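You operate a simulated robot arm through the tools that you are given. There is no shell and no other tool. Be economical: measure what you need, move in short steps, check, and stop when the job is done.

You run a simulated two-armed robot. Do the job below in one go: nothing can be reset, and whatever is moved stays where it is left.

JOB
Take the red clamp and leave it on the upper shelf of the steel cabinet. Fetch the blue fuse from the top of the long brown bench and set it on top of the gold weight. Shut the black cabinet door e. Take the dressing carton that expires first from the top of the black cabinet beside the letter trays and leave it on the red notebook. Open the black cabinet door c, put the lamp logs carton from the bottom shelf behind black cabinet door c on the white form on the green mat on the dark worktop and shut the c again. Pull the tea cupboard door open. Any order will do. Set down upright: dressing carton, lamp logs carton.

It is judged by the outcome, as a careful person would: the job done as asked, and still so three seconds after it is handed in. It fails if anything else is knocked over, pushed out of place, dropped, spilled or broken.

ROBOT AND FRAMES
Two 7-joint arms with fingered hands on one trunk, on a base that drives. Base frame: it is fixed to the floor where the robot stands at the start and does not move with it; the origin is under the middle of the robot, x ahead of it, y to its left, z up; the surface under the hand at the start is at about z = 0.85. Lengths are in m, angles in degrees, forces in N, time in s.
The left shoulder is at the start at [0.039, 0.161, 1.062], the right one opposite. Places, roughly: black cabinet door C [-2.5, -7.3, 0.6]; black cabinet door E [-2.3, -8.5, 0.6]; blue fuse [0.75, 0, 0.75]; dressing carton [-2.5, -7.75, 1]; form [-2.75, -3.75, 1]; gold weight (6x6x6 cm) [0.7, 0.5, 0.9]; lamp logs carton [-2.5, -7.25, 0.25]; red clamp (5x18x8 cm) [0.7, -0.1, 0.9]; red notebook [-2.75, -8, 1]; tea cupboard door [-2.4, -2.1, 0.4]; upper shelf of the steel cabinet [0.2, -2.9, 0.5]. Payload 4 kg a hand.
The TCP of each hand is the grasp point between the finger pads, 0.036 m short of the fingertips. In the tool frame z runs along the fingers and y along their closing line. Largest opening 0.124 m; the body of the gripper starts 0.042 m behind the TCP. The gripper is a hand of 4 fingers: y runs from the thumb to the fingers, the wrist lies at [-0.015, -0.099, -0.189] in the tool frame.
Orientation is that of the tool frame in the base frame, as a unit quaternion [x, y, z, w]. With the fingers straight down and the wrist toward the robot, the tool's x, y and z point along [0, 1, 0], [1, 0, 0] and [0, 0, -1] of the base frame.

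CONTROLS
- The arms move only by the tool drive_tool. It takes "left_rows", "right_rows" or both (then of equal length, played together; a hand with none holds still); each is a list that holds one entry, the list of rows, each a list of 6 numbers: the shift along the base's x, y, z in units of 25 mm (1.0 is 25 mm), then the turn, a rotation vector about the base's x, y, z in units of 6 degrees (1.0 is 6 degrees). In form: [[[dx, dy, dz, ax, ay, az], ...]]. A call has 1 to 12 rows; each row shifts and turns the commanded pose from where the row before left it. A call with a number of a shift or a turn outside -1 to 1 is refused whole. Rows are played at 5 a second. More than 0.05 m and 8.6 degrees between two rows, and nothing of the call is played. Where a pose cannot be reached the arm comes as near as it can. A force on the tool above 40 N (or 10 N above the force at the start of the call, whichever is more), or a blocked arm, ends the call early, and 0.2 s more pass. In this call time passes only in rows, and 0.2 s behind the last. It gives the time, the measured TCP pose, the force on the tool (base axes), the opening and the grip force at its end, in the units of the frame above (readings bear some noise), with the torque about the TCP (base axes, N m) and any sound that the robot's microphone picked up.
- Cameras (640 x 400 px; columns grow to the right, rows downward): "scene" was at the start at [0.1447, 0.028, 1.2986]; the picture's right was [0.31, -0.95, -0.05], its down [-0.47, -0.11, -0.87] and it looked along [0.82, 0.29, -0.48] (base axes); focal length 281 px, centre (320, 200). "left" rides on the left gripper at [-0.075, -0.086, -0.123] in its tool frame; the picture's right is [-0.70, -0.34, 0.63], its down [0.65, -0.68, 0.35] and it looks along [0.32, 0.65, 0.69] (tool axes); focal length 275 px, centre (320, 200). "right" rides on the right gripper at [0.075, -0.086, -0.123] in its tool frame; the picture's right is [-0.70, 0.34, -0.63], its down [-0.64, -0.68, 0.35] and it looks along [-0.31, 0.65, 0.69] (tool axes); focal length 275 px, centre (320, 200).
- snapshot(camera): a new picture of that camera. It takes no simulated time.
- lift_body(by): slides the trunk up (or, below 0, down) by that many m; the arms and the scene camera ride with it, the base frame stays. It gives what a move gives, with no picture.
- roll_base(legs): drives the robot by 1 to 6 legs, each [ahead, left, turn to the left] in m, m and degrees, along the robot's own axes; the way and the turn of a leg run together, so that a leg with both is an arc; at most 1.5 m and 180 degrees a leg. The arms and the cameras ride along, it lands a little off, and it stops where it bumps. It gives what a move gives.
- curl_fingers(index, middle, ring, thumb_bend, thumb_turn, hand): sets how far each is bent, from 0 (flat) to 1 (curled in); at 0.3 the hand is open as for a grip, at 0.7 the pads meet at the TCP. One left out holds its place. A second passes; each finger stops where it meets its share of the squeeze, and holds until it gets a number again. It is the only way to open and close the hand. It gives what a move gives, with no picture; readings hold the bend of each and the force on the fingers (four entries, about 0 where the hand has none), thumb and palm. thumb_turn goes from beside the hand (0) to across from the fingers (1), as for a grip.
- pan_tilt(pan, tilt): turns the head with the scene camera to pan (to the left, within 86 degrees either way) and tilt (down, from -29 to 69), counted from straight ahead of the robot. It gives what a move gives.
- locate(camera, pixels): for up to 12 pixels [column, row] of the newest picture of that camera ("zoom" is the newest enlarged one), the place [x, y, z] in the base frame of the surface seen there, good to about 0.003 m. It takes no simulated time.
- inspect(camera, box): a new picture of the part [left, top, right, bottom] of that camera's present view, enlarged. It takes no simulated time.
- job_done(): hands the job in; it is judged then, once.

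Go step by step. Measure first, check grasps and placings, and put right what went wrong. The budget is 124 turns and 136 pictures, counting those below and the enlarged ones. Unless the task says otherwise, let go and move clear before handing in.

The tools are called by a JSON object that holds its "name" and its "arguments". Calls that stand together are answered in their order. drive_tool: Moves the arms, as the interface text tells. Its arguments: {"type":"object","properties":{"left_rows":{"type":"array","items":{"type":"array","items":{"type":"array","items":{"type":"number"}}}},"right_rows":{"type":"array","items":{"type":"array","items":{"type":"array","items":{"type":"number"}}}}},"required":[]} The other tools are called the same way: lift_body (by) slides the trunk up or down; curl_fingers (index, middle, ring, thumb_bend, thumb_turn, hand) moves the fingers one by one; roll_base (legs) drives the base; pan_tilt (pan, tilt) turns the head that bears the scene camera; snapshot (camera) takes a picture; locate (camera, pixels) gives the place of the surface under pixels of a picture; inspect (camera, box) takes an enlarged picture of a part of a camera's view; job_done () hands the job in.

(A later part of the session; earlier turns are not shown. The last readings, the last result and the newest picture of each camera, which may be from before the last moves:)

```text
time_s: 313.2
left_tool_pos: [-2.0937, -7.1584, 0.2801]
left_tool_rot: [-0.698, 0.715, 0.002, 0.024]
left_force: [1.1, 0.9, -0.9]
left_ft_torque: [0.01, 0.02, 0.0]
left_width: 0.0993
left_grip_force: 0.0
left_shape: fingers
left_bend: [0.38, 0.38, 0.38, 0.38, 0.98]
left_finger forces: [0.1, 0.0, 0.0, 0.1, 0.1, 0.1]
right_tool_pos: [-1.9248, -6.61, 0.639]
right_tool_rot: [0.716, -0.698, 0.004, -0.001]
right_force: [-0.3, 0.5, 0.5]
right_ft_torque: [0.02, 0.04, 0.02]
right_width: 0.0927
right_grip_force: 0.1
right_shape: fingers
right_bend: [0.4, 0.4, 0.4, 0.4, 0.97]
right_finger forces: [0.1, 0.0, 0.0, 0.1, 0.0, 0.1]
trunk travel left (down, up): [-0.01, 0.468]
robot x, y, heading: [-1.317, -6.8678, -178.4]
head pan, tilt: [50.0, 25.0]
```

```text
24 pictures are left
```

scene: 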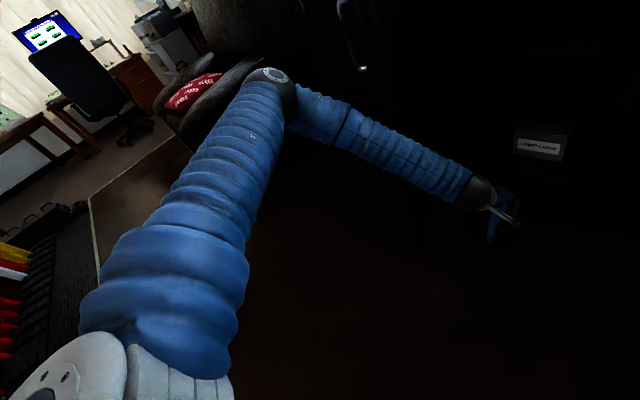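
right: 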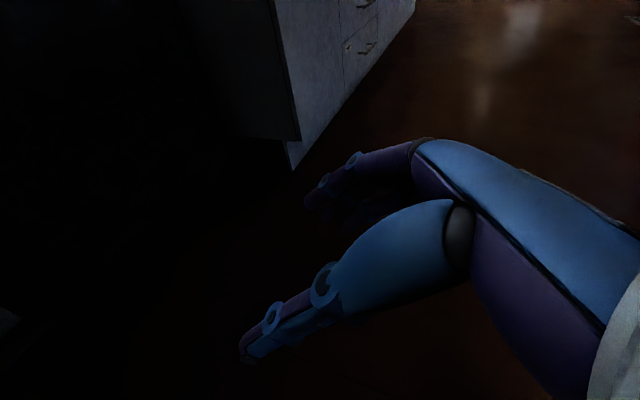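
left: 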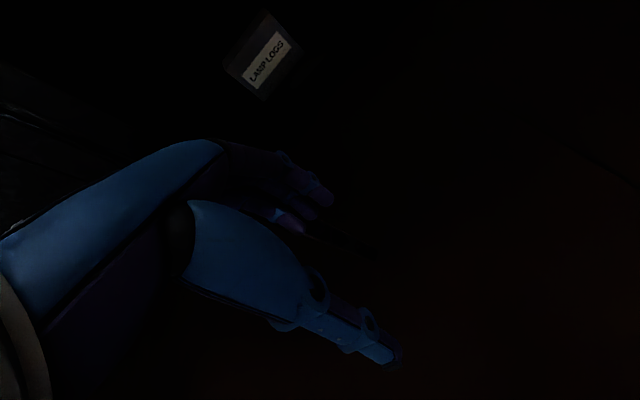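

The left elbow straddles the door, so the left arm can't go in. I'll switch back to the right arm: tuck the left arm sideways, angle the robot ~20° left, and set the right hand low for the approach.

{"name": "roll_base", "arguments": {"legs": [[0, -0.05, 0], [-0.25, 0, 0]]}}

{"name": "drive_tool", "arguments": {"left_rows": [[[0.96, -0.52, 0.5, 0, 0, 0], [0.96, -0.52, 0.5, 0, 0, 0], [0.96, -0.52, 0.5, 0, 0, 0], [0.96, -0.52, 0.5, 0, 0, 0], [0.96, -0.52, 0.5, 0, 0, 0], [0.96, -0.52, 0.5, 0, 0, 0], [0.96, -0.52, 0.5, 0, 0, 0], [0.96, -0.52, 0.5, 0, 0, 0], [0.96, -0.52, 0.5, 0, 0, 0], [0.96, -0.52, 0.5, 0, 0, 0], [0.96, -0.52, 0.5, 0, 0, 0], [0.96, -0.52, 0.5, 0, 0, 0]]], "right_rows": [[[0, 0, -1, 0, 0, 0], [0, 0, -1, 0, 0, 0], [0, 0, -1, 0, 0, 0], [0, 0, -1, 0, 0, 0], [0, 0, -1, 0, 0, 0], [0, 0, -1, 0, 0, 0], [0, 0, -1, 0, 0, 0], [0, 0, -1, 0, 0, 0], [0, 0, -1, 0, 0, 0], [0, 0, -1, 0, 0, 0], [0, 0, -1, 0, 0, 0], [0, 0, -1, 0, 0, 0]]]}}

{"name": "drive_tool", "arguments": {"left_rows": [[[0.96, -0.52, 0.5, 0, 0, 0], [0.96, -0.52, 0.5, 0, 0, 0], [0.96, -0.52, 0.5, 0, 0, 0], [0.96, -0.52, 0.5, 0, 0, 0], [0.96, -0.52, 0.5, 0, 0, 0], [0.96, -0.52, 0.5, 0, 0, 0], [0.96, -0.52, 0.5, 0, 0, 0], [0.96, -0.52, 0.5, 0, 0, 0], [0.96, -0.52, 0.5, 0, 0, 0], [0.96, -0.52, 0.5, 0, 0, 0]]]}}

{"name": "roll_base", "arguments": {"legs": [[0, 0, 18.4]]}}

{"name": "drive_tool", "arguments": {"right_rows": [[[-0.37, -1, -0.18, 0, 0, -0.28], [-0.37, -1, -0.18, 0, 0, -0.28], [-0.37, -1, -0.18, 0, 0, -0.28], [-0.37, -1, -0.18, 0, 0, -0.28], [-0.37, -1, -0.18, 0, 0, -0.28], [-0.37, -1, -0.18, 0, 0, -0.28], [-0.37, -1, -0.18, 0, 0, -0.28], [-0.37, -1, -0.18, 0, 0, -0.28], [-0.37, -1, -0.18, 0, 0, -0.28], [-0.37, -1, -0.18, 0, 0, -0.28], [-0.37, -1, -0.18, 0, 0, -0.28], [-0.37, -1, -0.18, 0, 0, -0.28]]]}}

{"name": "roll_base", "arguments": {"legs": [[0.309, 0.031, 0]]}}

{"name": "snapshot", "arguments": {"camera": "right"}}

```text
time_s: 315.6
left_tool_pos: [-1.845, -7.1037, 0.2774]
left_tool_rot: [-0.698, 0.716, 0.002, 0.024]
left_force: [0.1, 0.1, 0.0]
left_ft_torque: [-0.01, -0.02, 0.01]
left_width: 0.0993
left_grip_force: 0.1
left_shape: fingers
left_bend: [0.38, 0.38, 0.38, 0.38, 0.98]
left_finger forces: [0.0, 0.0, 0.0, 0.0, 0.0, 0.1]
right_tool_pos: [-1.6771, -6.5535, 0.6375]
right_tool_rot: [0.717, -0.697, 0.004, -0.004]
right_force: [-0.3, 0.0, 0.3]
right_ft_torque: [-0.02, -0.02, 0.0]
right_width: 0.093
right_grip_force: 0.0
right_shape: fingers
right_bend: [0.4, 0.4, 0.4, 0.4, 0.97]
right_finger forces: [0.0, 0.0, 0.0, 0.1, 0.0, 0.0]
trunk travel left (down, up): [-0.01, 0.468]
robot x, y, heading: [-1.0744, -6.8107, -178.6]
head pan, tilt: [50.0, 25.0]
```

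```text
time_s: 318.2
left_tool_pos: [-1.5589, -7.2575, 0.4275]
left_tool_rot: [-0.697, 0.717, 0.003, 0.025]
left_force: [-0.8, -0.1, 0.3]
left_ft_torque: [0.0, -0.02, 0.02]
left_width: 0.0992
left_grip_force: 0.0
left_shape: fingers
left_bend: [0.38, 0.38, 0.38, 0.38, 0.98]
left_finger forces: [0.0, 0.1, 0.1, 0.0, 0.1, 0.0]
right_tool_pos: [-1.6762, -6.5522, 0.3362]
right_tool_rot: [0.716, -0.698, 0.004, -0.003]
right_force: [-0.3, 0.0, 0.0]
right_ft_torque: [-0.01, 0.0, -0.01]
right_width: 0.0929
right_grip_force: 0.0
right_shape: fingers
right_bend: [0.4, 0.4, 0.4, 0.4, 0.97]
right_finger forces: [0.1, 0.0, 0.0, 0.1, 0.0, 0.0]
trunk travel left (down, up): [-0.01, 0.468]
robot x, y, heading: [-1.0704, -6.8089, -178.4]
head pan, tilt: [50.0, 25.0]
```

```text
time_s: 320.4
left_tool_pos: [-1.3316, -7.4099, 0.5427]
left_tool_rot: [-0.698, 0.715, 0.002, 0.025]
left_force: [0.1, -0.3, -0.3]
left_ft_torque: [-0.01, 0.01, 0.0]
left_width: 0.0993
left_grip_force: 0.0
left_shape: fingers
left_bend: [0.38, 0.38, 0.38, 0.38, 0.98]
left_finger forces: [0.1, 0.0, 0.0, 0.0, 0.0, 0.0]
left hand out of reach, approached as far as the arm can: row 3, 4, 5, 6
right_tool_pos: [-1.6779, -6.5531, 0.3361]
right_tool_rot: [0.716, -0.698, 0.005, -0.004]
right_force: [-0.3, 0.1, 0.0]
right_ft_torque: [0.0, 0.03, -0.01]
right_width: 0.093
right_grip_force: 0.1
right_shape: fingers
right_bend: [0.4, 0.4, 0.4, 0.4, 0.97]
right_finger forces: [0.1, 0.0, 0.0, 0.0, 0.0, 0.0]
trunk travel left (down, up): [-0.01, 0.468]
robot x, y, heading: [-1.0725, -6.8075, -178.3]
head pan, tilt: [50.0, 25.0]
```

```text
time_s: 321.8
left_tool_pos: [-1.1304, -7.4603, 0.5422]
left_tool_rot: [0.803, -0.595, -0.006, -0.024]
left_force: [0.2, -0.8, 0.0]
left_ft_torque: [0.01, 0.0, -0.01]
left_width: 0.0992
left_grip_force: 0.1
left_shape: fingers
left_bend: [0.38, 0.38, 0.38, 0.38, 0.98]
left_finger forces: [0.0, 0.0, 0.0, 0.1, 0.0, 0.0]
right_tool_pos: [-1.7261, -6.7562, 0.3363]
right_tool_rot: [0.818, -0.575, 0.004, -0.004]
right_force: [-0.8, -0.3, -0.7]
right_ft_torque: [0.0, 0.0, 0.0]
right_width: 0.0929
right_grip_force: 0.1
right_shape: fingers
right_bend: [0.4, 0.4, 0.4, 0.4, 0.97]
right_finger forces: [0.1, 0.0, 0.1, 0.0, 0.0, 0.0]
trunk travel left (down, up): [-0.01, 0.468]
robot x, y, heading: [-1.0666, -6.8093, -159.9]
head pan, tilt: [50.0, 25.0]
```

```text
time_s: 324.4
left_tool_pos: [-1.1305, -7.4611, 0.5433]
left_tool_rot: [0.803, -0.596, -0.006, -0.024]
left_force: [0.2, -0.2, 0.0]
left_ft_torque: [-0.01, 0.02, -0.01]
left_width: 0.099
left_grip_force: 0.1
left_shape: fingers
left_bend: [0.38, 0.38, 0.38, 0.38, 0.98]
left_finger forces: [0.0, 0.0, 0.0, 0.0, 0.1, 0.0]
right_tool_pos: [-1.8385, -7.0547, 0.2828]
right_tool_rot: [-0.705, 0.71, -0.004, 0.004]
right_force: [0.0, -0.2, 0.2]
right_ft_torque: [0.03, -0.01, 0.01]
right_width: 0.0933
right_grip_force: 0.1
right_shape: fingers
right_bend: [0.4, 0.4, 0.4, 0.4, 0.97]
right_finger forces: [0.0, 0.0, 0.0, 0.1, 0.0, 0.0]
trunk travel left (down, up): [-0.01, 0.468]
robot x, y, heading: [-1.0765, -6.8073, -160.2]
head pan, tilt: [50.0, 25.0]
```

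```text
time_s: 326.5
left_tool_pos: [-1.4116, -7.5951, 0.542]
left_tool_rot: [0.803, -0.595, -0.006, -0.024]
left_force: [-0.7, 0.0, 0.1]
left_ft_torque: [0.0, 0.05, 0.0]
left_width: 0.0992
left_grip_force: 0.1
left_shape: fingers
left_bend: [0.38, 0.38, 0.38, 0.38, 0.98]
left_finger forces: [0.0, 0.0, 0.1, 0.0, 0.1, 0.0]
right_tool_pos: [-2.1189, -7.1906, 0.2822]
right_tool_rot: [-0.705, 0.709, -0.005, 0.003]
right_force: [-0.1, 0.0, -0.9]
right_ft_torque: [0.0, 0.04, -0.02]
right_width: 0.0929
right_grip_force: 0.2
right_shape: fingers
right_bend: [0.4, 0.4, 0.4, 0.4, 0.97]
right_finger forces: [0.1, 0.1, 0.0, 0.0, 0.1, 0.0]
trunk travel left (down, up): [-0.01, 0.468]
robot x, y, heading: [-1.3533, -6.9459, -160.0]
head pan, tilt: [50.0, 25.0]
```

```text
23 pictures are left
```

right: 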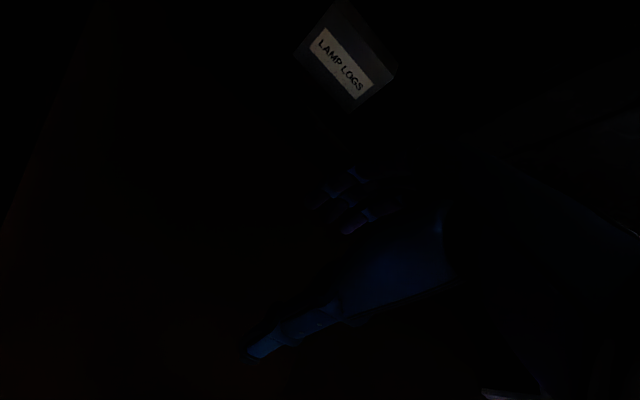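

Right hand is aligned at (−2.119, −7.191, 0.282); LAMP LOGS is ahead. Drive in so the hand is above the carton.

{"name": "roll_base", "arguments": {"legs": [[0.22, -0.056, 0], [0.217, -0.056, 0]]}}

{"name": "snapshot", "arguments": {"camera": "right"}}

{"name": "locate", "arguments": {"camera": "right", "pixels": [[200, 230], [230, 250], [260, 270], [290, 290], [230, 280], [260, 240], [290, 260], [200, 260], [180, 250], [250, 300], [300, 310], [220, 220]]}}

```text
time_s: 329.4
left_tool_pos: [-1.8257, -7.6324, 0.5416]
left_tool_rot: [0.797, -0.603, -0.007, -0.025]
left_force: [1.0, -0.4, 0.5]
left_ft_torque: [-0.01, 0.03, 0.02]
left_width: 0.0992
left_grip_force: 0.0
left_shape: fingers
left_bend: [0.38, 0.38, 0.38, 0.38, 0.98]
left_finger forces: [0.0, 0.0, 0.1, 0.0, 0.0, 0.1]
right_tool_pos: [-2.4882, -7.2349, 0.2742]
right_tool_rot: [0.716, -0.698, 0.017, -0.009]
right_force: [0.3, 0.5, 0.9]
right_ft_torque: [0.02, 0.04, -0.03]
right_width: 0.0931
right_grip_force: 0.0
right_shape: fingers
right_bend: [0.4, 0.4, 0.4, 0.4, 0.98]
right_finger forces: [0.0, 0.0, 0.0, 0.1, 0.0, 0.0]
trunk travel left (down, up): [-0.01, 0.468]
robot x, y, heading: [-1.7554, -6.9824, -161.0]
head pan, tilt: [50.0, 25.0]
stopped in leg 2: the robot was blocked; the commanded pose is now the measured one
```

```text
22 pictures are left
```

right: 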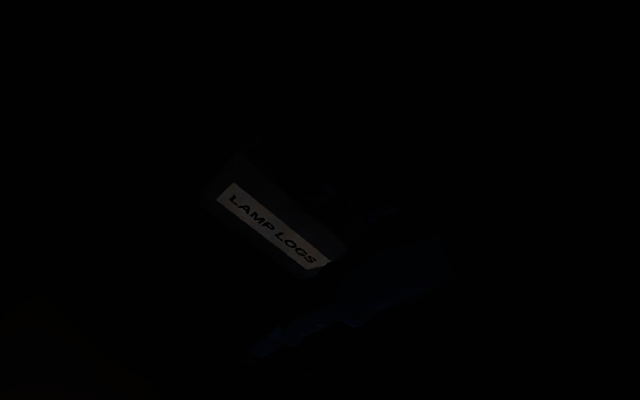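

```text
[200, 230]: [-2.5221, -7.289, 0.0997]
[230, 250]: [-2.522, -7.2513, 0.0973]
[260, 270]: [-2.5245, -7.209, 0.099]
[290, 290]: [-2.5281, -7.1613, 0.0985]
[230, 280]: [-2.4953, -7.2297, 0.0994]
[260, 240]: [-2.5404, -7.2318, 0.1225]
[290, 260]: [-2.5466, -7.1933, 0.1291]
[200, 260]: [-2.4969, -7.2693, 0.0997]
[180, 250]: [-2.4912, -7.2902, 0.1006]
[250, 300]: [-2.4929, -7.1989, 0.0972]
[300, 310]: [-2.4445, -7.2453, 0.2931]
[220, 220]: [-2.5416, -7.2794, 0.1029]
```

Blocked 8 cm short, most likely the forearm against door A's handle. Pull the base back a little and reach in with the arm instead.

{"name": "roll_base", "arguments": {"legs": [[-0.095, 0.033, 0]]}}

{"name": "drive_tool", "arguments": {"right_rows": [[[-0.9, 0, 0.4, 0, 0.2, 0], [-0.9, 0, 0, 0, 0.15, 0], [-0.9, 0, 0, 0, 0, 0], [-0.9, 0, 0, 0, 0, 0], [-0.9, 0, 0, 0, 0, 0], [-0.9, 0, 0, 0, 0, 0], [-0.9, 0, 0, 0, 0, 0], [-0.9, 0, 0, 0, 0, 0]]]}}

{"name": "pan_tilt", "arguments": {"pan": -15, "tilt": 30}}

{"name": "snapshot", "arguments": {"camera": "scene"}}

```text
time_s: 330.6
left_tool_pos: [-1.7281, -7.6323, 0.5423]
left_tool_rot: [0.798, -0.602, -0.006, -0.024]
left_force: [-0.1, -0.8, 0.8]
left_ft_torque: [0.0, -0.01, -0.01]
left_width: 0.0993
left_grip_force: 0.1
left_shape: fingers
left_bend: [0.38, 0.38, 0.38, 0.38, 0.98]
left_finger forces: [0.0, 0.0, 0.0, 0.0, 0.0, 0.0]
right_tool_pos: [-2.3918, -7.2353, 0.2734]
right_tool_rot: [0.715, -0.699, 0.017, -0.01]
right_force: [0.1, -0.1, 0.2]
right_ft_torque: [0.0, -0.04, 0.02]
right_width: 0.0932
right_grip_force: 0.2
right_shape: fingers
right_bend: [0.4, 0.4, 0.4, 0.4, 0.98]
right_finger forces: [0.0, 0.1, 0.0, 0.0, 0.1, 0.0]
trunk travel left (down, up): [-0.01, 0.468]
robot x, y, heading: [-1.6579, -6.9808, -161.1]
head pan, tilt: [50.0, 25.0]
```

```text
time_s: 332.6
left_tool_pos: [-1.7201, -7.6277, 0.5456]
left_tool_rot: [0.797, -0.604, -0.008, -0.022]
left_force: [0.9, -1.0, -0.5]
left_ft_torque: [-0.02, 0.02, 0.0]
left_width: 0.0994
left_grip_force: 0.1
left_shape: fingers
left_bend: [0.38, 0.38, 0.38, 0.38, 0.98]
left_finger forces: [0.0, 0.0, 0.0, 0.1, 0.0, 0.0]
right_tool_pos: [-2.5324, -7.2419, 0.2716]
right_tool_rot: [0.728, -0.686, 0.012, -0.003]
right_force: [1.0, 0.2, -0.4]
right_ft_torque: [-0.02, -0.04, -0.03]
right_width: 0.0931
right_grip_force: 0.1
right_shape: fingers
right_bend: [0.4, 0.4, 0.4, 0.4, 0.98]
right_finger forces: [0.0, 0.0, 0.0, 0.1, 0.1, 0.1]
trunk travel left (down, up): [-0.01, 0.468]
robot x, y, heading: [-1.6473, -6.9769, -161.3]
head pan, tilt: [50.0, 25.0]
stopped in row 8 (right hand): the arm was blocked; the commanded pose is now the measured one
```

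```text
time_s: 333.9
left_tool_pos: [-1.719, -7.6284, 0.5426]
left_tool_rot: [0.797, -0.604, -0.008, -0.022]
left_force: [-0.1, -0.7, -0.2]
left_ft_torque: [-0.01, 0.0, 0.0]
left_width: 0.0992
left_grip_force: 0.1
left_shape: fingers
left_bend: [0.38, 0.38, 0.38, 0.38, 0.98]
left_finger forces: [0.1, 0.0, 0.1, 0.0, 0.0, 0.1]
right_tool_pos: [-2.5338, -7.2438, 0.2727]
right_tool_rot: [0.728, -0.686, 0.011, -0.005]
right_force: [0.1, -1.3, 0.1]
right_ft_torque: [0.02, -0.01, -0.01]
right_width: 0.0931
right_grip_force: 0.0
right_shape: fingers
right_bend: [0.4, 0.4, 0.4, 0.4, 0.98]
right_finger forces: [0.0, 0.0, 0.0, 0.0, 0.1, 0.0]
trunk travel left (down, up): [-0.01, 0.468]
robot x, y, heading: [-1.6492, -6.9782, -161.4]
head pan, tilt: [-15.0, 30.0]
```

```text
21 pictures are left
```

scene: 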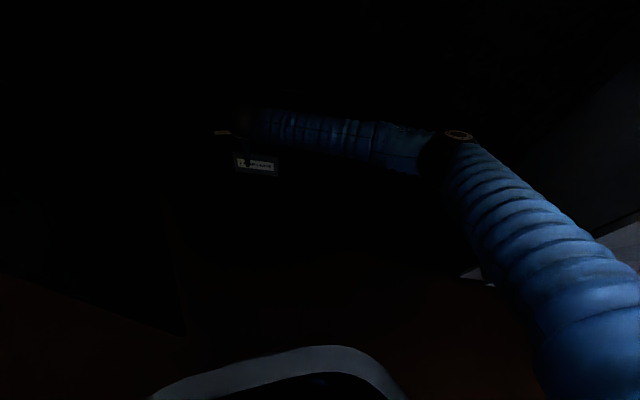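

3.5 cm short; the forearm meets the stile between the doors. Tilting the hand 12° forward moves the TCP forward without moving the wrist; then lower over the carton.

{"name": "drive_tool", "arguments": {"right_rows": [[[-0.36, 0.07, 0.1, 0, 0.5, 0], [-0.36, 0.07, 0.1, 0, 0.5, 0], [-0.36, 0.07, 0, 0, 0.5, 0], [-0.36, 0.07, 0, 0, 0.5, 0]]]}}

{"name": "drive_tool", "arguments": {"right_rows": [[[0, 0, -0.6, 0, 0, 0], [0, 0, -0.6, 0, 0, 0], [0, 0, -0.6, 0, 0, 0], [0, 0, -0.6, 0, 0, 0], [0, 0, -0.6, 0, 0, 0]]]}}

{"name": "snapshot", "arguments": {"camera": "right"}}

```text
time_s: 334.9
left_tool_pos: [-1.7198, -7.6301, 0.5426]
left_tool_rot: [0.797, -0.604, -0.008, -0.023]
left_force: [0.3, -0.1, -0.4]
left_ft_torque: [-0.04, 0.01, -0.01]
left_width: 0.0991
left_grip_force: 0.2
left_shape: fingers
left_bend: [0.38, 0.38, 0.38, 0.38, 0.98]
left_finger forces: [0.0, 0.0, 0.1, 0.0, 0.0, 0.0]
right_tool_pos: [-2.5677, -7.2381, 0.2762]
right_tool_rot: [0.726, -0.681, -0.064, 0.069]
right_force: [0.6, -0.5, -0.1]
right_ft_torque: [0.01, 0.03, -0.01]
right_width: 0.093
right_grip_force: 0.0
right_shape: fingers
right_bend: [0.4, 0.4, 0.4, 0.4, 0.98]
right_finger forces: [0.0, 0.0, 0.1, 0.1, 0.0, 0.0]
trunk travel left (down, up): [-0.01, 0.468]
robot x, y, heading: [-1.6512, -6.9792, -161.4]
head pan, tilt: [-15.0, 30.0]
```

```text
time_s: 336.1
left_tool_pos: [-1.7217, -7.63, 0.5417]
left_tool_rot: [0.797, -0.604, -0.006, -0.024]
left_force: [1.3, 0.6, -0.4]
left_ft_torque: [0.02, 0.01, 0.0]
left_width: 0.0994
left_grip_force: 0.0
left_shape: fingers
left_bend: [0.38, 0.38, 0.38, 0.38, 0.98]
left_finger forces: [0.0, 0.0, 0.0, 0.1, 0.1, 0.0]
right_tool_pos: [-2.5736, -7.2315, 0.197]
right_tool_rot: [0.723, -0.685, -0.064, 0.067]
right_force: [1.4, -0.2, 2.6]
right_ft_torque: [0.0, -0.03, 0.01]
right_width: 0.0935
right_grip_force: 0.8
right_shape: fingers
right_bend: [0.4, 0.4, 0.4, 0.4, 0.97]
right_finger forces: [0.0, 0.0, 0.1, 0.0, 2.2, 0.1]
trunk travel left (down, up): [-0.01, 0.468]
robot x, y, heading: [-1.6505, -6.9783, -161.5]
head pan, tilt: [-15.0, 30.0]
```

```text
20 pictures are left
```

right: 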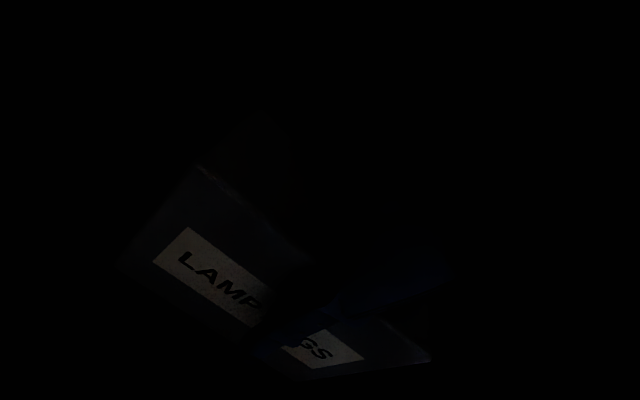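

The hand straddles the carton. Grip, lift slightly, and withdraw.

{"name": "curl_fingers", "arguments": {"hand": "right", "index": 0.8, "middle": 0.8, "ring": 0.8, "thumb_bend": 0.8}}

{"name": "drive_tool", "arguments": {"right_rows": [[[0, 0, 0.4, 0, 0, 0], [0, 0, 0.5, 0, 0, 0], [0, 0, 0.6, 0, 0, 0]]]}}

{"name": "roll_base", "arguments": {"legs": [[-0.2, 0.05, 0], [-0.3, 0.05, 0], [-0.2, 0, 0]]}}

{"name": "snapshot", "arguments": {"camera": "right"}}

{"name": "snapshot", "arguments": {"camera": "scene"}}

```text
time_s: 337.1
left_tool_pos: [-1.7216, -7.6283, 0.5423]
left_tool_rot: [0.797, -0.603, -0.007, -0.024]
left_force: [0.0, 0.8, 0.0]
left_ft_torque: [0.0, -0.01, -0.02]
left_width: 0.0992
left_grip_force: 0.0
left_shape: fingers
left_bend: [0.38, 0.38, 0.38, 0.38, 0.98]
left_finger forces: [0.0, 0.0, 0.0, 0.0, 0.1, 0.0]
right_tool_pos: [-2.5737, -7.2309, 0.1972]
right_tool_rot: [0.722, -0.686, -0.065, 0.067]
right_force: [-0.2, 3.8, 13.0]
right_ft_torque: [0.06, 0.57, 0.27]
right_width: 0.0679
right_grip_force: 39.7
right_shape: fingers
right_bend: [0.47, 0.51, 0.5, 0.53, 0.97]
right_finger forces: [17.7, 9.9, 11.4, 0.0, 41.7, 0.0]
trunk travel left (down, up): [-0.01, 0.468]
robot x, y, heading: [-1.6471, -6.981, -161.2]
head pan, tilt: [-15.0, 30.0]
```

```text
time_s: 337.9
left_tool_pos: [-1.7221, -7.6298, 0.5391]
left_tool_rot: [0.797, -0.603, -0.006, -0.026]
left_force: [0.6, 0.1, 0.1]
left_ft_torque: [0.01, -0.01, -0.02]
left_width: 0.0991
left_grip_force: 0.0
left_shape: fingers
left_bend: [0.38, 0.38, 0.38, 0.38, 0.98]
left_finger forces: [0.1, 0.0, 0.1, 0.0, 0.0, 0.0]
right_tool_pos: [-2.5641, -7.2319, 0.2207]
right_tool_rot: [0.724, -0.684, -0.06, 0.059]
right_force: [-0.4, -0.2, -3.2]
right_ft_torque: [0.02, -0.03, 0.0]
right_width: 0.0677
right_grip_force: 36.3
right_shape: fingers
right_bend: [0.47, 0.51, 0.51, 0.53, 0.95]
right_finger forces: [18.3, 8.8, 9.6, 0.0, 36.9, 0.1]
trunk travel left (down, up): [-0.01, 0.468]
robot x, y, heading: [-1.6491, -6.9778, -161.6]
head pan, tilt: [-15.0, 30.0]
```

```text
time_s: 338.6
left_tool_pos: [-1.7206, -7.6296, 0.5422]
left_tool_rot: [0.797, -0.604, -0.005, -0.024]
left_force: [-0.5, 0.2, -0.3]
left_ft_torque: [-0.02, 0.02, 0.03]
left_width: 0.0992
left_grip_force: 0.2
left_shape: fingers
left_bend: [0.38, 0.38, 0.38, 0.38, 0.98]
left_finger forces: [0.0, 0.1, 0.0, 0.1, 0.1, 0.1]
right_tool_pos: [-2.5668, -7.2326, 0.2265]
right_tool_rot: [0.724, -0.684, -0.061, 0.062]
right_force: [0.0, -0.5, -3.4]
right_ft_torque: [0.01, -0.03, -0.01]
right_width: 0.0679
right_grip_force: 37.0
right_shape: fingers
right_bend: [0.47, 0.51, 0.51, 0.53, 0.95]
right_finger forces: [18.2, 8.8, 9.5, 0.0, 36.8, 0.0]
trunk travel left (down, up): [-0.01, 0.468]
robot x, y, heading: [-1.6518, -6.9767, -161.2]
head pan, tilt: [-15.0, 30.0]
stopped in leg 1: the robot was blocked; the commanded pose is now the measured one
```

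```text
19 pictures are left
```

right: 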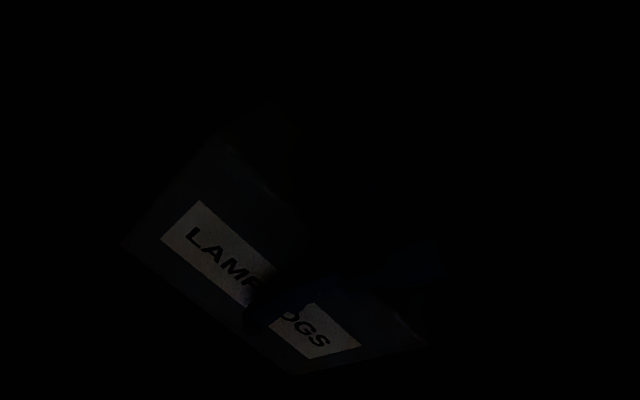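

```text
18 pictures are left
```

scene: 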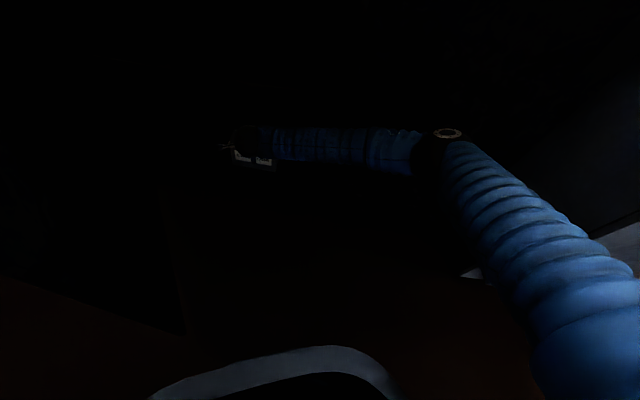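

The carton is held (37 N), but the base reports blocked on backing. Pull out with the arm first, then the base.

{"name": "drive_tool", "arguments": {"right_rows": [[[0.5, 0, 0, 0, 0, 0], [0.7, 0, 0, 0, 0, 0], [0.8, 0, 0, 0, 0, 0], [0.8, 0, 0, 0, 0, 0], [0.8, 0, 0, 0, 0, 0], [0.8, 0, 0, 0, 0, 0]]]}}

{"name": "roll_base", "arguments": {"legs": [[-0.25, 0.08, 0], [-0.35, 0.08, 0]]}}

{"name": "pan_tilt", "arguments": {"pan": 0, "tilt": 30}}

{"name": "snapshot", "arguments": {"camera": "scene"}}

```text
time_s: 340.0
left_tool_pos: [-1.7206, -7.6291, 0.5415]
left_tool_rot: [0.797, -0.604, -0.007, -0.024]
left_force: [-0.3, -0.1, -0.1]
left_ft_torque: [0.0, 0.03, 0.0]
left_width: 0.0992
left_grip_force: 0.1
left_shape: fingers
left_bend: [0.38, 0.38, 0.38, 0.38, 0.98]
left_finger forces: [0.0, 0.0, 0.1, 0.1, 0.0, 0.0]
right_tool_pos: [-2.4552, -7.2315, 0.2264]
right_tool_rot: [0.723, -0.685, -0.06, 0.061]
right_force: [0.5, 0.5, -3.3]
right_ft_torque: [0.06, -0.04, 0.02]
right_width: 0.0678
right_grip_force: 36.8
right_shape: fingers
right_bend: [0.47, 0.51, 0.51, 0.53, 0.95]
right_finger forces: [18.3, 8.9, 9.3, 0.1, 36.9, 0.0]
trunk travel left (down, up): [-0.01, 0.468]
robot x, y, heading: [-1.6444, -6.9804, -161.4]
head pan, tilt: [-15.0, 30.0]
```

```text
time_s: 343.8
left_tool_pos: [-1.1051, -7.5882, 0.5426]
left_tool_rot: [0.796, -0.605, -0.006, -0.024]
left_force: [1.1, -0.8, -0.4]
left_ft_torque: [0.02, -0.01, 0.0]
left_width: 0.0992
left_grip_force: 0.0
left_shape: fingers
left_bend: [0.38, 0.38, 0.38, 0.38, 0.98]
left_finger forces: [0.0, 0.1, 0.0, 0.0, 0.1, 0.1]
right_tool_pos: [-1.8385, -7.1901, 0.2261]
right_tool_rot: [0.723, -0.686, -0.061, 0.062]
right_force: [-0.7, 0.5, -3.4]
right_ft_torque: [0.04, -0.06, 0.03]
right_width: 0.0679
right_grip_force: 36.5
right_shape: fingers
right_bend: [0.47, 0.51, 0.51, 0.53, 0.95]
right_finger forces: [18.2, 8.7, 9.3, 0.0, 36.8, 0.0]
trunk travel left (down, up): [-0.01, 0.468]
robot x, y, heading: [-1.0308, -6.9408, -161.6]
head pan, tilt: [-15.0, 30.0]
```

```text
time_s: 344.5
left_tool_pos: [-1.1051, -7.5887, 0.5417]
left_tool_rot: [0.796, -0.604, -0.007, -0.024]
left_force: [0.3, -0.1, 0.4]
left_ft_torque: [0.01, 0.02, 0.0]
left_width: 0.0992
left_grip_force: 0.0
left_shape: fingers
left_bend: [0.38, 0.38, 0.38, 0.38, 0.98]
left_finger forces: [0.0, 0.0, 0.0, 0.1, 0.0, 0.1]
right_tool_pos: [-1.8388, -7.1896, 0.2253]
right_tool_rot: [0.722, -0.687, -0.062, 0.062]
right_force: [-0.9, 0.1, -3.7]
right_ft_torque: [0.08, -0.04, -0.01]
right_width: 0.0679
right_grip_force: 36.4
right_shape: fingers
right_bend: [0.47, 0.51, 0.51, 0.53, 0.95]
right_finger forces: [18.2, 8.7, 9.2, 0.0, 36.8, 0.0]
trunk travel left (down, up): [-0.01, 0.468]
robot x, y, heading: [-1.0327, -6.9393, -161.6]
head pan, tilt: [0.0, 30.0]
```

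```text
17 pictures are left
```

scene: 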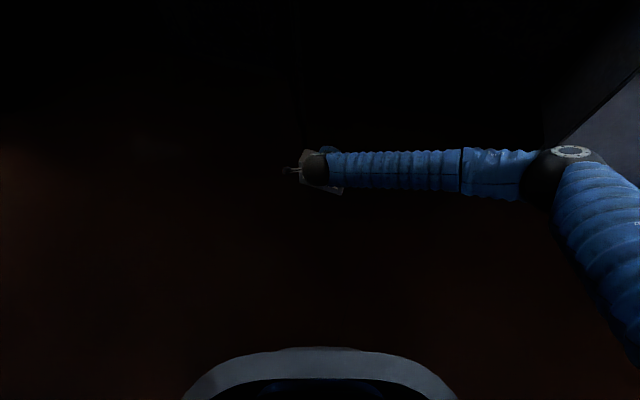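

The carton is out. Close door C by turning the robot so the left hand leads, and pushing the door's outer face at y≈−7.37.

{"name": "roll_base", "arguments": {"legs": [[0, 0, -83.4], [-0.39, 0.182, 0], [0.19, 0.4, 0], [0.106, 0.234, 0]]}}

{"name": "pan_tilt", "arguments": {"pan": 65, "tilt": 20}}

{"name": "snapshot", "arguments": {"camera": "scene"}}

```text
time_s: 354.4
left_tool_pos: [-2.3808, -7.3915, 0.5429]
left_tool_rot: [-0.199, 0.98, -0.011, 0.021]
left_force: [1.1, -0.6, 0.5]
left_ft_torque: [-0.01, 0.01, -0.02]
left_width: 0.0993
left_grip_force: 0.6
left_shape: fingers
left_bend: [0.38, 0.38, 0.38, 0.38, 0.98]
left_finger forces: [0.0, 0.1, 0.8, 0.0, 0.0, 0.0]
right_tool_pos: [-2.079, -6.6119, 0.2265]
right_tool_rot: [-0.091, 0.992, 0.087, -0.006]
right_force: [0.0, 0.2, -3.1]
right_ft_torque: [-0.04, -0.04, 0.03]
right_width: 0.0673
right_grip_force: 34.0
right_shape: fingers
right_bend: [0.47, 0.52, 0.52, 0.53, 0.95]
right_finger forces: [16.6, 8.4, 9.0, 0.0, 34.1, 0.0]
trunk travel left (down, up): [-0.01, 0.468]
robot x, y, heading: [-1.7334, -7.3835, 115.6]
head pan, tilt: [0.0, 30.0]
```

```text
time_s: 355.8
left_tool_pos: [-2.3811, -7.3922, 0.5418]
left_tool_rot: [-0.199, 0.98, -0.012, 0.022]
left_force: [0.9, 1.5, 0.0]
left_ft_torque: [0.02, 0.03, -0.12]
left_width: 0.0994
left_grip_force: 0.6
left_shape: fingers
left_bend: [0.38, 0.38, 0.38, 0.38, 0.98]
left_finger forces: [0.1, 0.0, 1.0, 0.0, 0.0, 0.0]
right_tool_pos: [-2.0782, -6.612, 0.2277]
right_tool_rot: [-0.091, 0.992, 0.087, -0.006]
right_force: [1.4, -0.9, -2.3]
right_ft_torque: [-0.02, -0.04, -0.02]
right_width: 0.0675
right_grip_force: 33.7
right_shape: fingers
right_bend: [0.47, 0.52, 0.52, 0.53, 0.95]
right_finger forces: [16.5, 8.4, 8.8, 0.1, 33.8, 0.0]
trunk travel left (down, up): [-0.01, 0.468]
robot x, y, heading: [-1.7266, -7.3813, 115.8]
head pan, tilt: [65.0, 20.0]
```

```text
16 pictures are left
```

scene: 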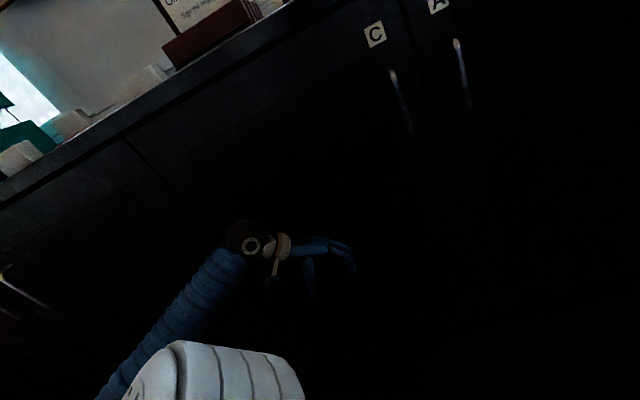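

Door C looks shut beside A. Give it a final press, verify flushness, then travel to the worktop.

{"name": "locate", "arguments": {"camera": "scene", "pixels": [[375, 34], [437, 4], [330, 120], [300, 70], [440, 120], [240, 110]]}}

{"name": "drive_tool", "arguments": {"left_rows": [[[-0.3, 0, 0, 0, 0, 0], [-0.3, 0, 0, 0, 0, 0], [-0.3, 0, 0, 0, 0, 0]]]}}

{"name": "roll_base", "arguments": {"legs": [[-0.262, -0.54, 0], [0, 0, 64.4], [0, -1.2, 0], [0, -1.2, 0], [0, -1.2, 0]]}}

{"name": "lift_body", "arguments": {"by": 0.46}}

{"name": "pan_tilt", "arguments": {"pan": 0, "tilt": 28}}

{"name": "snapshot", "arguments": {"camera": "scene"}}

```text
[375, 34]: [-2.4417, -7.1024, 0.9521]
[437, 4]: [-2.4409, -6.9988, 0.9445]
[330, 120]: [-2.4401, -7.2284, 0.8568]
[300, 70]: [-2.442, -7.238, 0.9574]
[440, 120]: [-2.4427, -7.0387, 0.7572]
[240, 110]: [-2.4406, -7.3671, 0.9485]
```

```text
time_s: 356.4
left_tool_pos: [-2.3903, -7.3903, 0.5437]
left_tool_rot: [-0.196, 0.98, -0.012, 0.023]
left_force: [26.8, -6.3, 8.0]
left_ft_torque: [0.55, 1.0, -1.03]
left_width: 0.0989
left_grip_force: 14.1
left_shape: fingers
left_bend: [0.38, 0.38, 0.43, 0.38, 0.98]
left_finger forces: [0.1, 0.0, 28.3, 0.0, 0.0, 0.1]
right_tool_pos: [-2.0786, -6.6136, 0.227]
right_tool_rot: [-0.091, 0.992, 0.088, -0.006]
right_force: [0.3, -0.2, -3.8]
right_ft_torque: [-0.07, -0.04, 0.02]
right_width: 0.0673
right_grip_force: 34.0
right_shape: fingers
right_bend: [0.47, 0.52, 0.52, 0.53, 0.95]
right_finger forces: [16.6, 8.5, 8.9, 0.1, 33.9, 0.1]
trunk travel left (down, up): [-0.01, 0.468]
robot x, y, heading: [-1.7261, -7.3853, 115.7]
head pan, tilt: [65.0, 20.0]
stopped in row 3 (left hand): the force on the tool passed its limit at 53 N (the readings are from after the stop); the commanded pose is now the measured one
```

```text
time_s: 379.8
left_tool_pos: [-1.3902, -4.3591, 0.5418]
left_tool_rot: [-0.688, 0.725, 0.002, 0.026]
left_force: [-0.1, -0.9, -0.4]
left_ft_torque: [0.02, 0.0, 0.0]
left_width: 0.0991
left_grip_force: 0.0
left_shape: fingers
left_bend: [0.38, 0.38, 0.38, 0.38, 0.98]
left_finger forces: [0.0, 0.1, 0.0, 0.0, 0.0, 0.1]
right_tool_pos: [-1.9555, -3.7422, 0.2274]
right_tool_rot: [-0.605, 0.791, 0.071, -0.051]
right_force: [0.0, 0.3, -2.6]
right_ft_torque: [0.06, -0.03, 0.01]
right_width: 0.0667
right_grip_force: 32.2
right_shape: fingers
right_bend: [0.47, 0.52, 0.52, 0.53, 0.95]
right_finger forces: [15.7, 8.0, 8.5, 0.0, 32.4, 0.0]
trunk travel left (down, up): [-0.01, 0.468]
robot x, y, heading: [-1.113, -3.7563, -179.9]
head pan, tilt: [65.0, 20.0]
```

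```text
refused: 0.46 is not a number from -0.4 to 0.4
```

```text
time_s: 381.2
left_tool_pos: [-1.3906, -4.3589, 0.5416]
left_tool_rot: [-0.689, 0.725, 0.001, 0.027]
left_force: [-1.0, 0.3, -0.7]
left_ft_torque: [0.03, 0.02, 0.0]
left_width: 0.0992
left_grip_force: 0.1
left_shape: fingers
left_bend: [0.38, 0.38, 0.38, 0.38, 0.98]
left_finger forces: [0.0, 0.1, 0.1, 0.1, 0.1, 0.1]
right_tool_pos: [-1.9572, -3.7405, 0.2263]
right_tool_rot: [-0.606, 0.79, 0.071, -0.052]
right_force: [-0.2, -1.1, -3.9]
right_ft_torque: [-0.01, -0.03, 0.01]
right_width: 0.0671
right_grip_force: 32.4
right_shape: fingers
right_bend: [0.47, 0.52, 0.52, 0.53, 0.95]
right_finger forces: [15.6, 8.1, 8.5, 0.0, 32.4, 0.0]
trunk travel left (down, up): [-0.01, 0.468]
robot x, y, heading: [-1.1094, -3.7598, -179.5]
head pan, tilt: [0.0, 28.0]
```

```text
15 pictures are left
```

scene: 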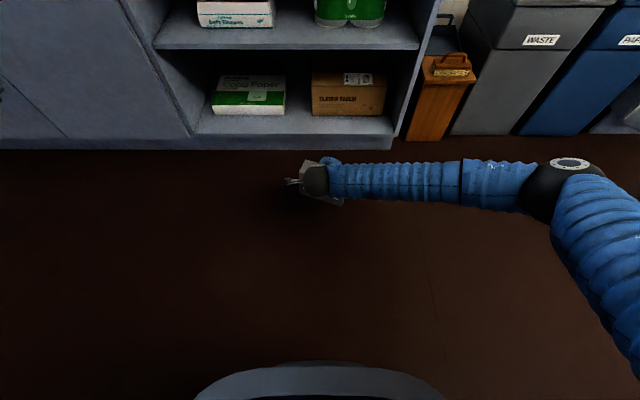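

Door C is flush. Raise the trunk and arm above the worktop and look at the mat and form.

{"name": "lift_body", "arguments": {"by": 0.4}}

{"name": "lift_body", "arguments": {"by": 0.06}}

{"name": "drive_tool", "arguments": {"right_rows": [[[0, 0, 1, 0, 0, 0], [0, 0, 1, 0, 0, 0], [0, 0, 1, 0, 0, 0], [0, 0, 1, 0, 0, 0], [0, 0, 1, 0, 0, 0], [0, 0, 1, 0, 0, 0], [0, 0, 1, 0, 0, 0], [0, 0, 1, 0, 0, 0], [0, 0, 1, 0, 0, 0], [0, 0, 1, 0, 0, 0], [0, 0, 1, 0, 0, 0], [0, 0, 1, 0, 0, 0]]]}}

{"name": "drive_tool", "arguments": {"right_rows": [[[0, 0, 1, 0, 0, 0], [0, 0, 1, 0, 0, 0], [0, 0, 1, 0, 0, 0], [0, 0, 1, 0, 0, 0], [0, 0, 1, 0, 0, 0], [0, 0, 1, 0, 0, 0], [0, 0, 1, 0, 0, 0], [0, 0, 1, 0, 0, 0]]]}}

{"name": "pan_tilt", "arguments": {"pan": 0, "tilt": 22}}

{"name": "snapshot", "arguments": {"camera": "scene"}}

{"name": "snapshot", "arguments": {"camera": "right"}}

```text
time_s: 385.0
left_tool_pos: [-1.389, -4.3593, 0.9427]
left_tool_rot: [-0.689, 0.725, 0.003, 0.027]
left_force: [-0.2, 0.3, 0.1]
left_ft_torque: [-0.02, -0.01, 0.01]
left_width: 0.0992
left_grip_force: 0.1
left_shape: fingers
left_bend: [0.38, 0.38, 0.38, 0.38, 0.98]
left_finger forces: [0.0, 0.1, 0.1, 0.0, 0.0, 0.0]
right_tool_pos: [-1.9558, -3.7401, 0.6274]
right_tool_rot: [-0.606, 0.791, 0.071, -0.052]
right_force: [0.7, -0.6, -3.6]
right_ft_torque: [0.03, -0.05, -0.01]
right_width: 0.0667
right_grip_force: 32.6
right_shape: fingers
right_bend: [0.47, 0.52, 0.52, 0.53, 0.95]
right_finger forces: [15.8, 8.2, 8.5, 0.1, 32.5, 0.0]
trunk travel left (down, up): [-0.41, 0.068]
robot x, y, heading: [-1.1104, -3.7539, -179.9]
head pan, tilt: [0.0, 28.0]
```

```text
time_s: 386.0
left_tool_pos: [-1.3906, -4.3587, 1.003]
left_tool_rot: [-0.689, 0.725, 0.003, 0.027]
left_force: [-0.6, -0.2, -0.9]
left_ft_torque: [0.03, 0.06, 0.0]
left_width: 0.0992
left_grip_force: 0.0
left_shape: fingers
left_bend: [0.38, 0.38, 0.38, 0.38, 0.98]
left_finger forces: [0.0, 0.0, 0.0, 0.0, 0.0, 0.0]
right_tool_pos: [-1.9562, -3.741, 0.6868]
right_tool_rot: [-0.606, 0.791, 0.071, -0.052]
right_force: [-0.1, 0.2, -4.3]
right_ft_torque: [0.0, -0.03, 0.0]
right_width: 0.067
right_grip_force: 32.8
right_shape: fingers
right_bend: [0.47, 0.52, 0.52, 0.53, 0.95]
right_finger forces: [15.8, 8.2, 8.6, 0.0, 32.4, 0.0]
trunk travel left (down, up): [-0.47, 0.008]
robot x, y, heading: [-1.1087, -3.7576, -179.5]
head pan, tilt: [0.0, 28.0]
```

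```text
time_s: 388.6
left_tool_pos: [-1.3904, -4.3598, 1.002]
left_tool_rot: [-0.688, 0.725, 0.002, 0.026]
left_force: [0.2, 0.1, 0.0]
left_ft_torque: [-0.03, -0.02, 0.0]
left_width: 0.0991
left_grip_force: 0.1
left_shape: fingers
left_bend: [0.38, 0.38, 0.38, 0.38, 0.98]
left_finger forces: [0.0, 0.0, 0.0, 0.0, 0.0, 0.0]
right_tool_pos: [-1.9565, -3.7399, 0.9886]
right_tool_rot: [-0.606, 0.791, 0.07, -0.051]
right_force: [0.0, -0.3, -4.2]
right_ft_torque: [0.03, -0.05, -0.04]
right_width: 0.0666
right_grip_force: 32.5
right_shape: fingers
right_bend: [0.47, 0.52, 0.52, 0.53, 0.95]
right_finger forces: [15.6, 8.2, 8.5, 0.0, 32.5, 0.1]
trunk travel left (down, up): [-0.47, 0.008]
robot x, y, heading: [-1.1099, -3.7519, -179.6]
head pan, tilt: [0.0, 28.0]
```

```text
time_s: 390.4
left_tool_pos: [-1.3909, -4.36, 1.0026]
left_tool_rot: [-0.688, 0.725, 0.002, 0.026]
left_force: [1.0, -0.7, 0.2]
left_ft_torque: [0.03, -0.02, 0.01]
left_width: 0.0992
left_grip_force: 0.1
left_shape: fingers
left_bend: [0.38, 0.38, 0.38, 0.38, 0.98]
left_finger forces: [0.1, 0.0, 0.1, 0.1, 0.1, 0.0]
right_tool_pos: [-1.9575, -3.7412, 1.188]
right_tool_rot: [-0.606, 0.791, 0.07, -0.05]
right_force: [-0.2, -0.5, -3.1]
right_ft_torque: [0.02, -0.01, -0.01]
right_width: 0.0667
right_grip_force: 32.6
right_shape: fingers
right_bend: [0.47, 0.52, 0.52, 0.53, 0.95]
right_finger forces: [15.6, 8.2, 8.4, 0.0, 32.4, 0.1]
trunk travel left (down, up): [-0.47, 0.008]
robot x, y, heading: [-1.1132, -3.7544, -179.8]
head pan, tilt: [0.0, 28.0]
```

```text
time_s: 391.1
left_tool_pos: [-1.3922, -4.3595, 1.0029]
left_tool_rot: [-0.688, 0.725, 0.002, 0.026]
left_force: [-0.1, 0.1, 0.9]
left_ft_torque: [0.02, -0.01, 0.01]
left_width: 0.0991
left_grip_force: 0.0
left_shape: fingers
left_bend: [0.38, 0.38, 0.38, 0.38, 0.98]
left_finger forces: [0.0, 0.0, 0.0, 0.0, 0.0, 0.1]
right_tool_pos: [-1.9568, -3.7411, 1.1877]
right_tool_rot: [-0.606, 0.791, 0.07, -0.052]
right_force: [0.1, -0.8, -3.1]
right_ft_torque: [0.02, -0.06, 0.0]
right_width: 0.0668
right_grip_force: 32.1
right_shape: fingers
right_bend: [0.47, 0.52, 0.52, 0.53, 0.95]
right_finger forces: [15.6, 8.1, 8.3, 0.0, 32.4, 0.1]
trunk travel left (down, up): [-0.47, 0.008]
robot x, y, heading: [-1.1067, -3.7536, -179.6]
head pan, tilt: [0.0, 22.0]
```

```text
14 pictures are left
```

scene: 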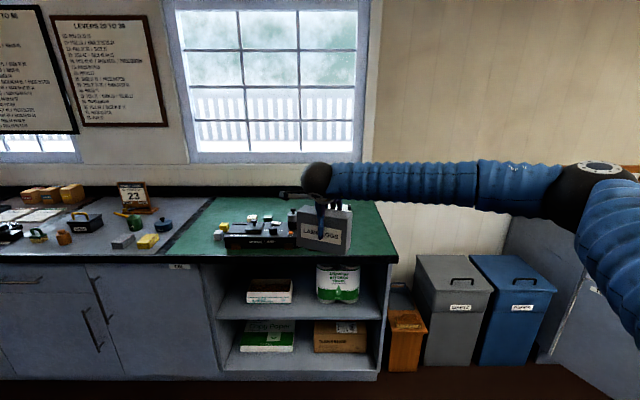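

```text
13 pictures are left
```

right: 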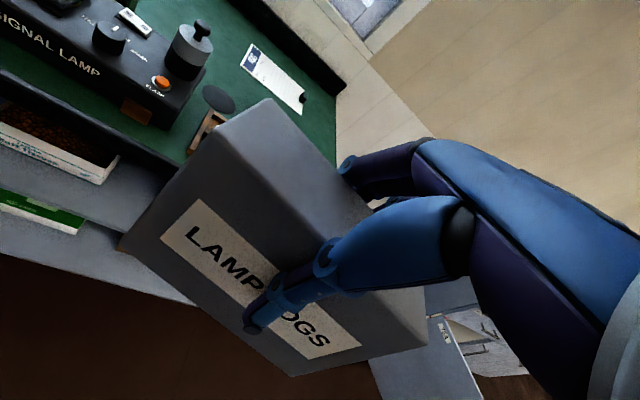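

The white form is at (245–305, 45–110) in the hand view, beside a stamp and signal lamp. Measure the form, neighbours, and the carton's pose in hand.

{"name": "locate", "arguments": {"camera": "right", "pixels": [[254, 48], [246, 66], [296, 107], [303, 95], [275, 78], [218, 98], [200, 130], [198, 60], [222, 95], [330, 140], [232, 25], [190, 40]]}}

{"name": "locate", "arguments": {"camera": "right", "pixels": [[225, 138], [265, 104], [130, 242], [285, 365], [420, 345], [350, 200], [290, 190], [180, 210], [330, 215]]}}

{"name": "inspect", "arguments": {"camera": "right", "box": [150, 0, 390, 150]}}

```text
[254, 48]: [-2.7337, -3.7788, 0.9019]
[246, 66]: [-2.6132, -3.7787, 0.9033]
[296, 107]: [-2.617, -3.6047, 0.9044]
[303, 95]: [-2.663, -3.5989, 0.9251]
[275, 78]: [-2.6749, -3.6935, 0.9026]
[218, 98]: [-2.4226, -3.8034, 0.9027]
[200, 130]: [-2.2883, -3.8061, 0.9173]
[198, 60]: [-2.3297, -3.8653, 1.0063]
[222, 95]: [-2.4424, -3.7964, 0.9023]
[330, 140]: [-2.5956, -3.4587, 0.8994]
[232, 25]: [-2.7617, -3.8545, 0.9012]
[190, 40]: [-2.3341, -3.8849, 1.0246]
```

```text
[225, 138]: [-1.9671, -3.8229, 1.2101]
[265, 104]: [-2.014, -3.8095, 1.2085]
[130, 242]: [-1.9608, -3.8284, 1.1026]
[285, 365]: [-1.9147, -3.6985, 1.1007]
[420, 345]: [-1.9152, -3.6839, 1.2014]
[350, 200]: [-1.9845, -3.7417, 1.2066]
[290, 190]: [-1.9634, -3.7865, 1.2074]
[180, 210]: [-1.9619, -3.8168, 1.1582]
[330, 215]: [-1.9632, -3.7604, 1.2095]
```

```text
2.67 times, centred on (270, 75) of right
5 turns are left
```

zoom: 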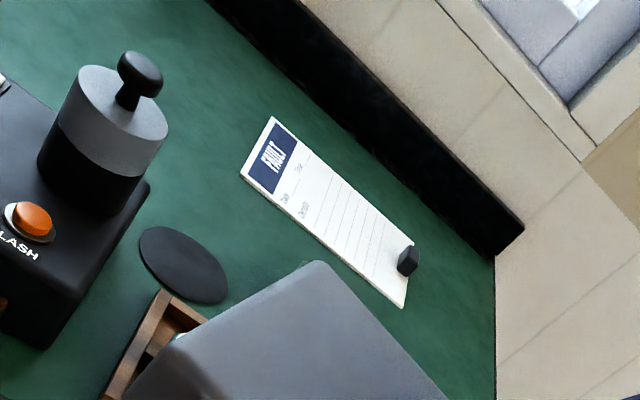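

Five turns left. Form spans x −2.74…−2.61, y −3.785…−3.595 (z 0.902) with a small cube at its right end; the carton is level, yawed −19.5°. Square it, carry it over the form, partly lower, and measure.

{"name": "drive_tool", "arguments": {"right_rows": [[[0, 0, 1, 0, 0, 0], [0, 0, 1, 0, 0, 0], [-0.57, 0.42, 0, 0, 0, 0.81], [-0.57, 0.42, 0, 0, 0, 0.81], [-0.57, 0.42, 0, 0, 0, 0.81], [-0.57, 0.42, 0, 0, 0, 0.81]]]}}

{"name": "roll_base", "arguments": {"legs": [[0.65, 0, 0]]}}

{"name": "drive_tool", "arguments": {"right_rows": [[[0, 0, -1, 0, 0, 0], [0, 0, -1, 0, 0, 0], [0, 0, -1, 0, 0, 0], [0, 0, -1, 0, 0, 0], [0, 0, -1, 0, 0, 0]]]}}

{"name": "snapshot", "arguments": {"camera": "right"}}

{"name": "locate", "arguments": {"camera": "right", "pixels": [[225, 138], [265, 104], [130, 242], [285, 365], [410, 345], [350, 200], [290, 190], [100, 200], [150, 150], [200, 350], [60, 250]]}}

```text
time_s: 392.5
left_tool_pos: [-1.3915, -4.3582, 1.0032]
left_tool_rot: [-0.689, 0.725, 0.002, 0.027]
left_force: [-0.2, 0.6, -0.2]
left_ft_torque: [-0.03, 0.0, -0.04]
left_width: 0.0992
left_grip_force: 0.0
left_shape: fingers
left_bend: [0.38, 0.38, 0.38, 0.38, 0.98]
left_finger forces: [0.1, 0.1, 0.0, 0.0, 0.0, 0.1]
right_tool_pos: [-2.013, -3.6975, 1.2353]
right_tool_rot: [0.73, -0.678, -0.06, 0.062]
right_force: [0.5, -0.5, -3.3]
right_ft_torque: [0.05, -0.06, 0.01]
right_width: 0.0668
right_grip_force: 32.3
right_shape: fingers
right_bend: [0.47, 0.52, 0.52, 0.53, 0.95]
right_finger forces: [15.6, 8.2, 8.4, 0.0, 32.5, 0.0]
trunk travel left (down, up): [-0.47, 0.008]
robot x, y, heading: [-1.1121, -3.7545, -179.8]
head pan, tilt: [0.0, 22.0]
```

```text
time_s: 396.1
left_tool_pos: [-2.0416, -4.3663, 1.0025]
left_tool_rot: [-0.69, 0.723, 0.003, 0.026]
left_force: [0.9, 0.3, 0.3]
left_ft_torque: [0.02, -0.01, -0.03]
left_width: 0.0993
left_grip_force: 0.0
left_shape: fingers
left_bend: [0.38, 0.38, 0.38, 0.38, 0.98]
left_finger forces: [0.1, 0.0, 0.0, 0.0, 0.0, 0.0]
right_tool_pos: [-2.6694, -3.7095, 1.2362]
right_tool_rot: [0.732, -0.675, -0.061, 0.063]
right_force: [-0.4, 0.2, -3.1]
right_ft_torque: [0.03, -0.02, -0.02]
right_width: 0.0666
right_grip_force: 31.9
right_shape: fingers
right_bend: [0.47, 0.52, 0.52, 0.53, 0.95]
right_finger forces: [15.6, 8.1, 8.4, 0.1, 32.4, 0.1]
trunk travel left (down, up): [-0.47, 0.008]
robot x, y, heading: [-1.7664, -3.7612, -179.5]
head pan, tilt: [0.0, 22.0]
```

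```text
time_s: 397.3
left_tool_pos: [-2.0419, -4.3659, 1.0018]
left_tool_rot: [-0.689, 0.724, 0.003, 0.026]
left_force: [-0.1, -0.1, -0.2]
left_ft_torque: [0.0, -0.02, 0.0]
left_width: 0.0991
left_grip_force: 0.0
left_shape: fingers
left_bend: [0.38, 0.38, 0.38, 0.38, 0.98]
left_finger forces: [0.0, 0.0, 0.1, 0.0, 0.0, 0.0]
right_tool_pos: [-2.6674, -3.7101, 1.1123]
right_tool_rot: [0.733, -0.674, -0.06, 0.063]
right_force: [0.7, 0.2, -4.0]
right_ft_torque: [0.03, -0.01, 0.0]
right_width: 0.0665
right_grip_force: 32.6
right_shape: fingers
right_bend: [0.47, 0.52, 0.52, 0.53, 0.95]
right_finger forces: [15.6, 8.2, 8.4, 0.0, 32.4, 0.1]
trunk travel left (down, up): [-0.47, 0.008]
robot x, y, heading: [-1.7663, -3.7616, -179.2]
head pan, tilt: [0.0, 22.0]
```

```text
11 pictures are left
```

right: 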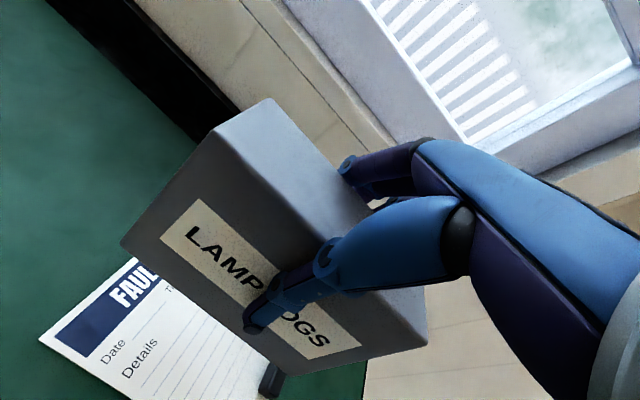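

```text
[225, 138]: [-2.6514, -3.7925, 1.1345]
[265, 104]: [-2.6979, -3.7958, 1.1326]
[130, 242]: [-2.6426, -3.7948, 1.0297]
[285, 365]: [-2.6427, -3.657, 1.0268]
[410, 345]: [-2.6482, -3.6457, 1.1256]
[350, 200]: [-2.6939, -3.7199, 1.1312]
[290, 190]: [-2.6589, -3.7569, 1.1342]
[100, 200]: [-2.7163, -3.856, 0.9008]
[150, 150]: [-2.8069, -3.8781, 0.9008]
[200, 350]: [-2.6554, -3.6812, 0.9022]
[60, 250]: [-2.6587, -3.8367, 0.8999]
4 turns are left
```

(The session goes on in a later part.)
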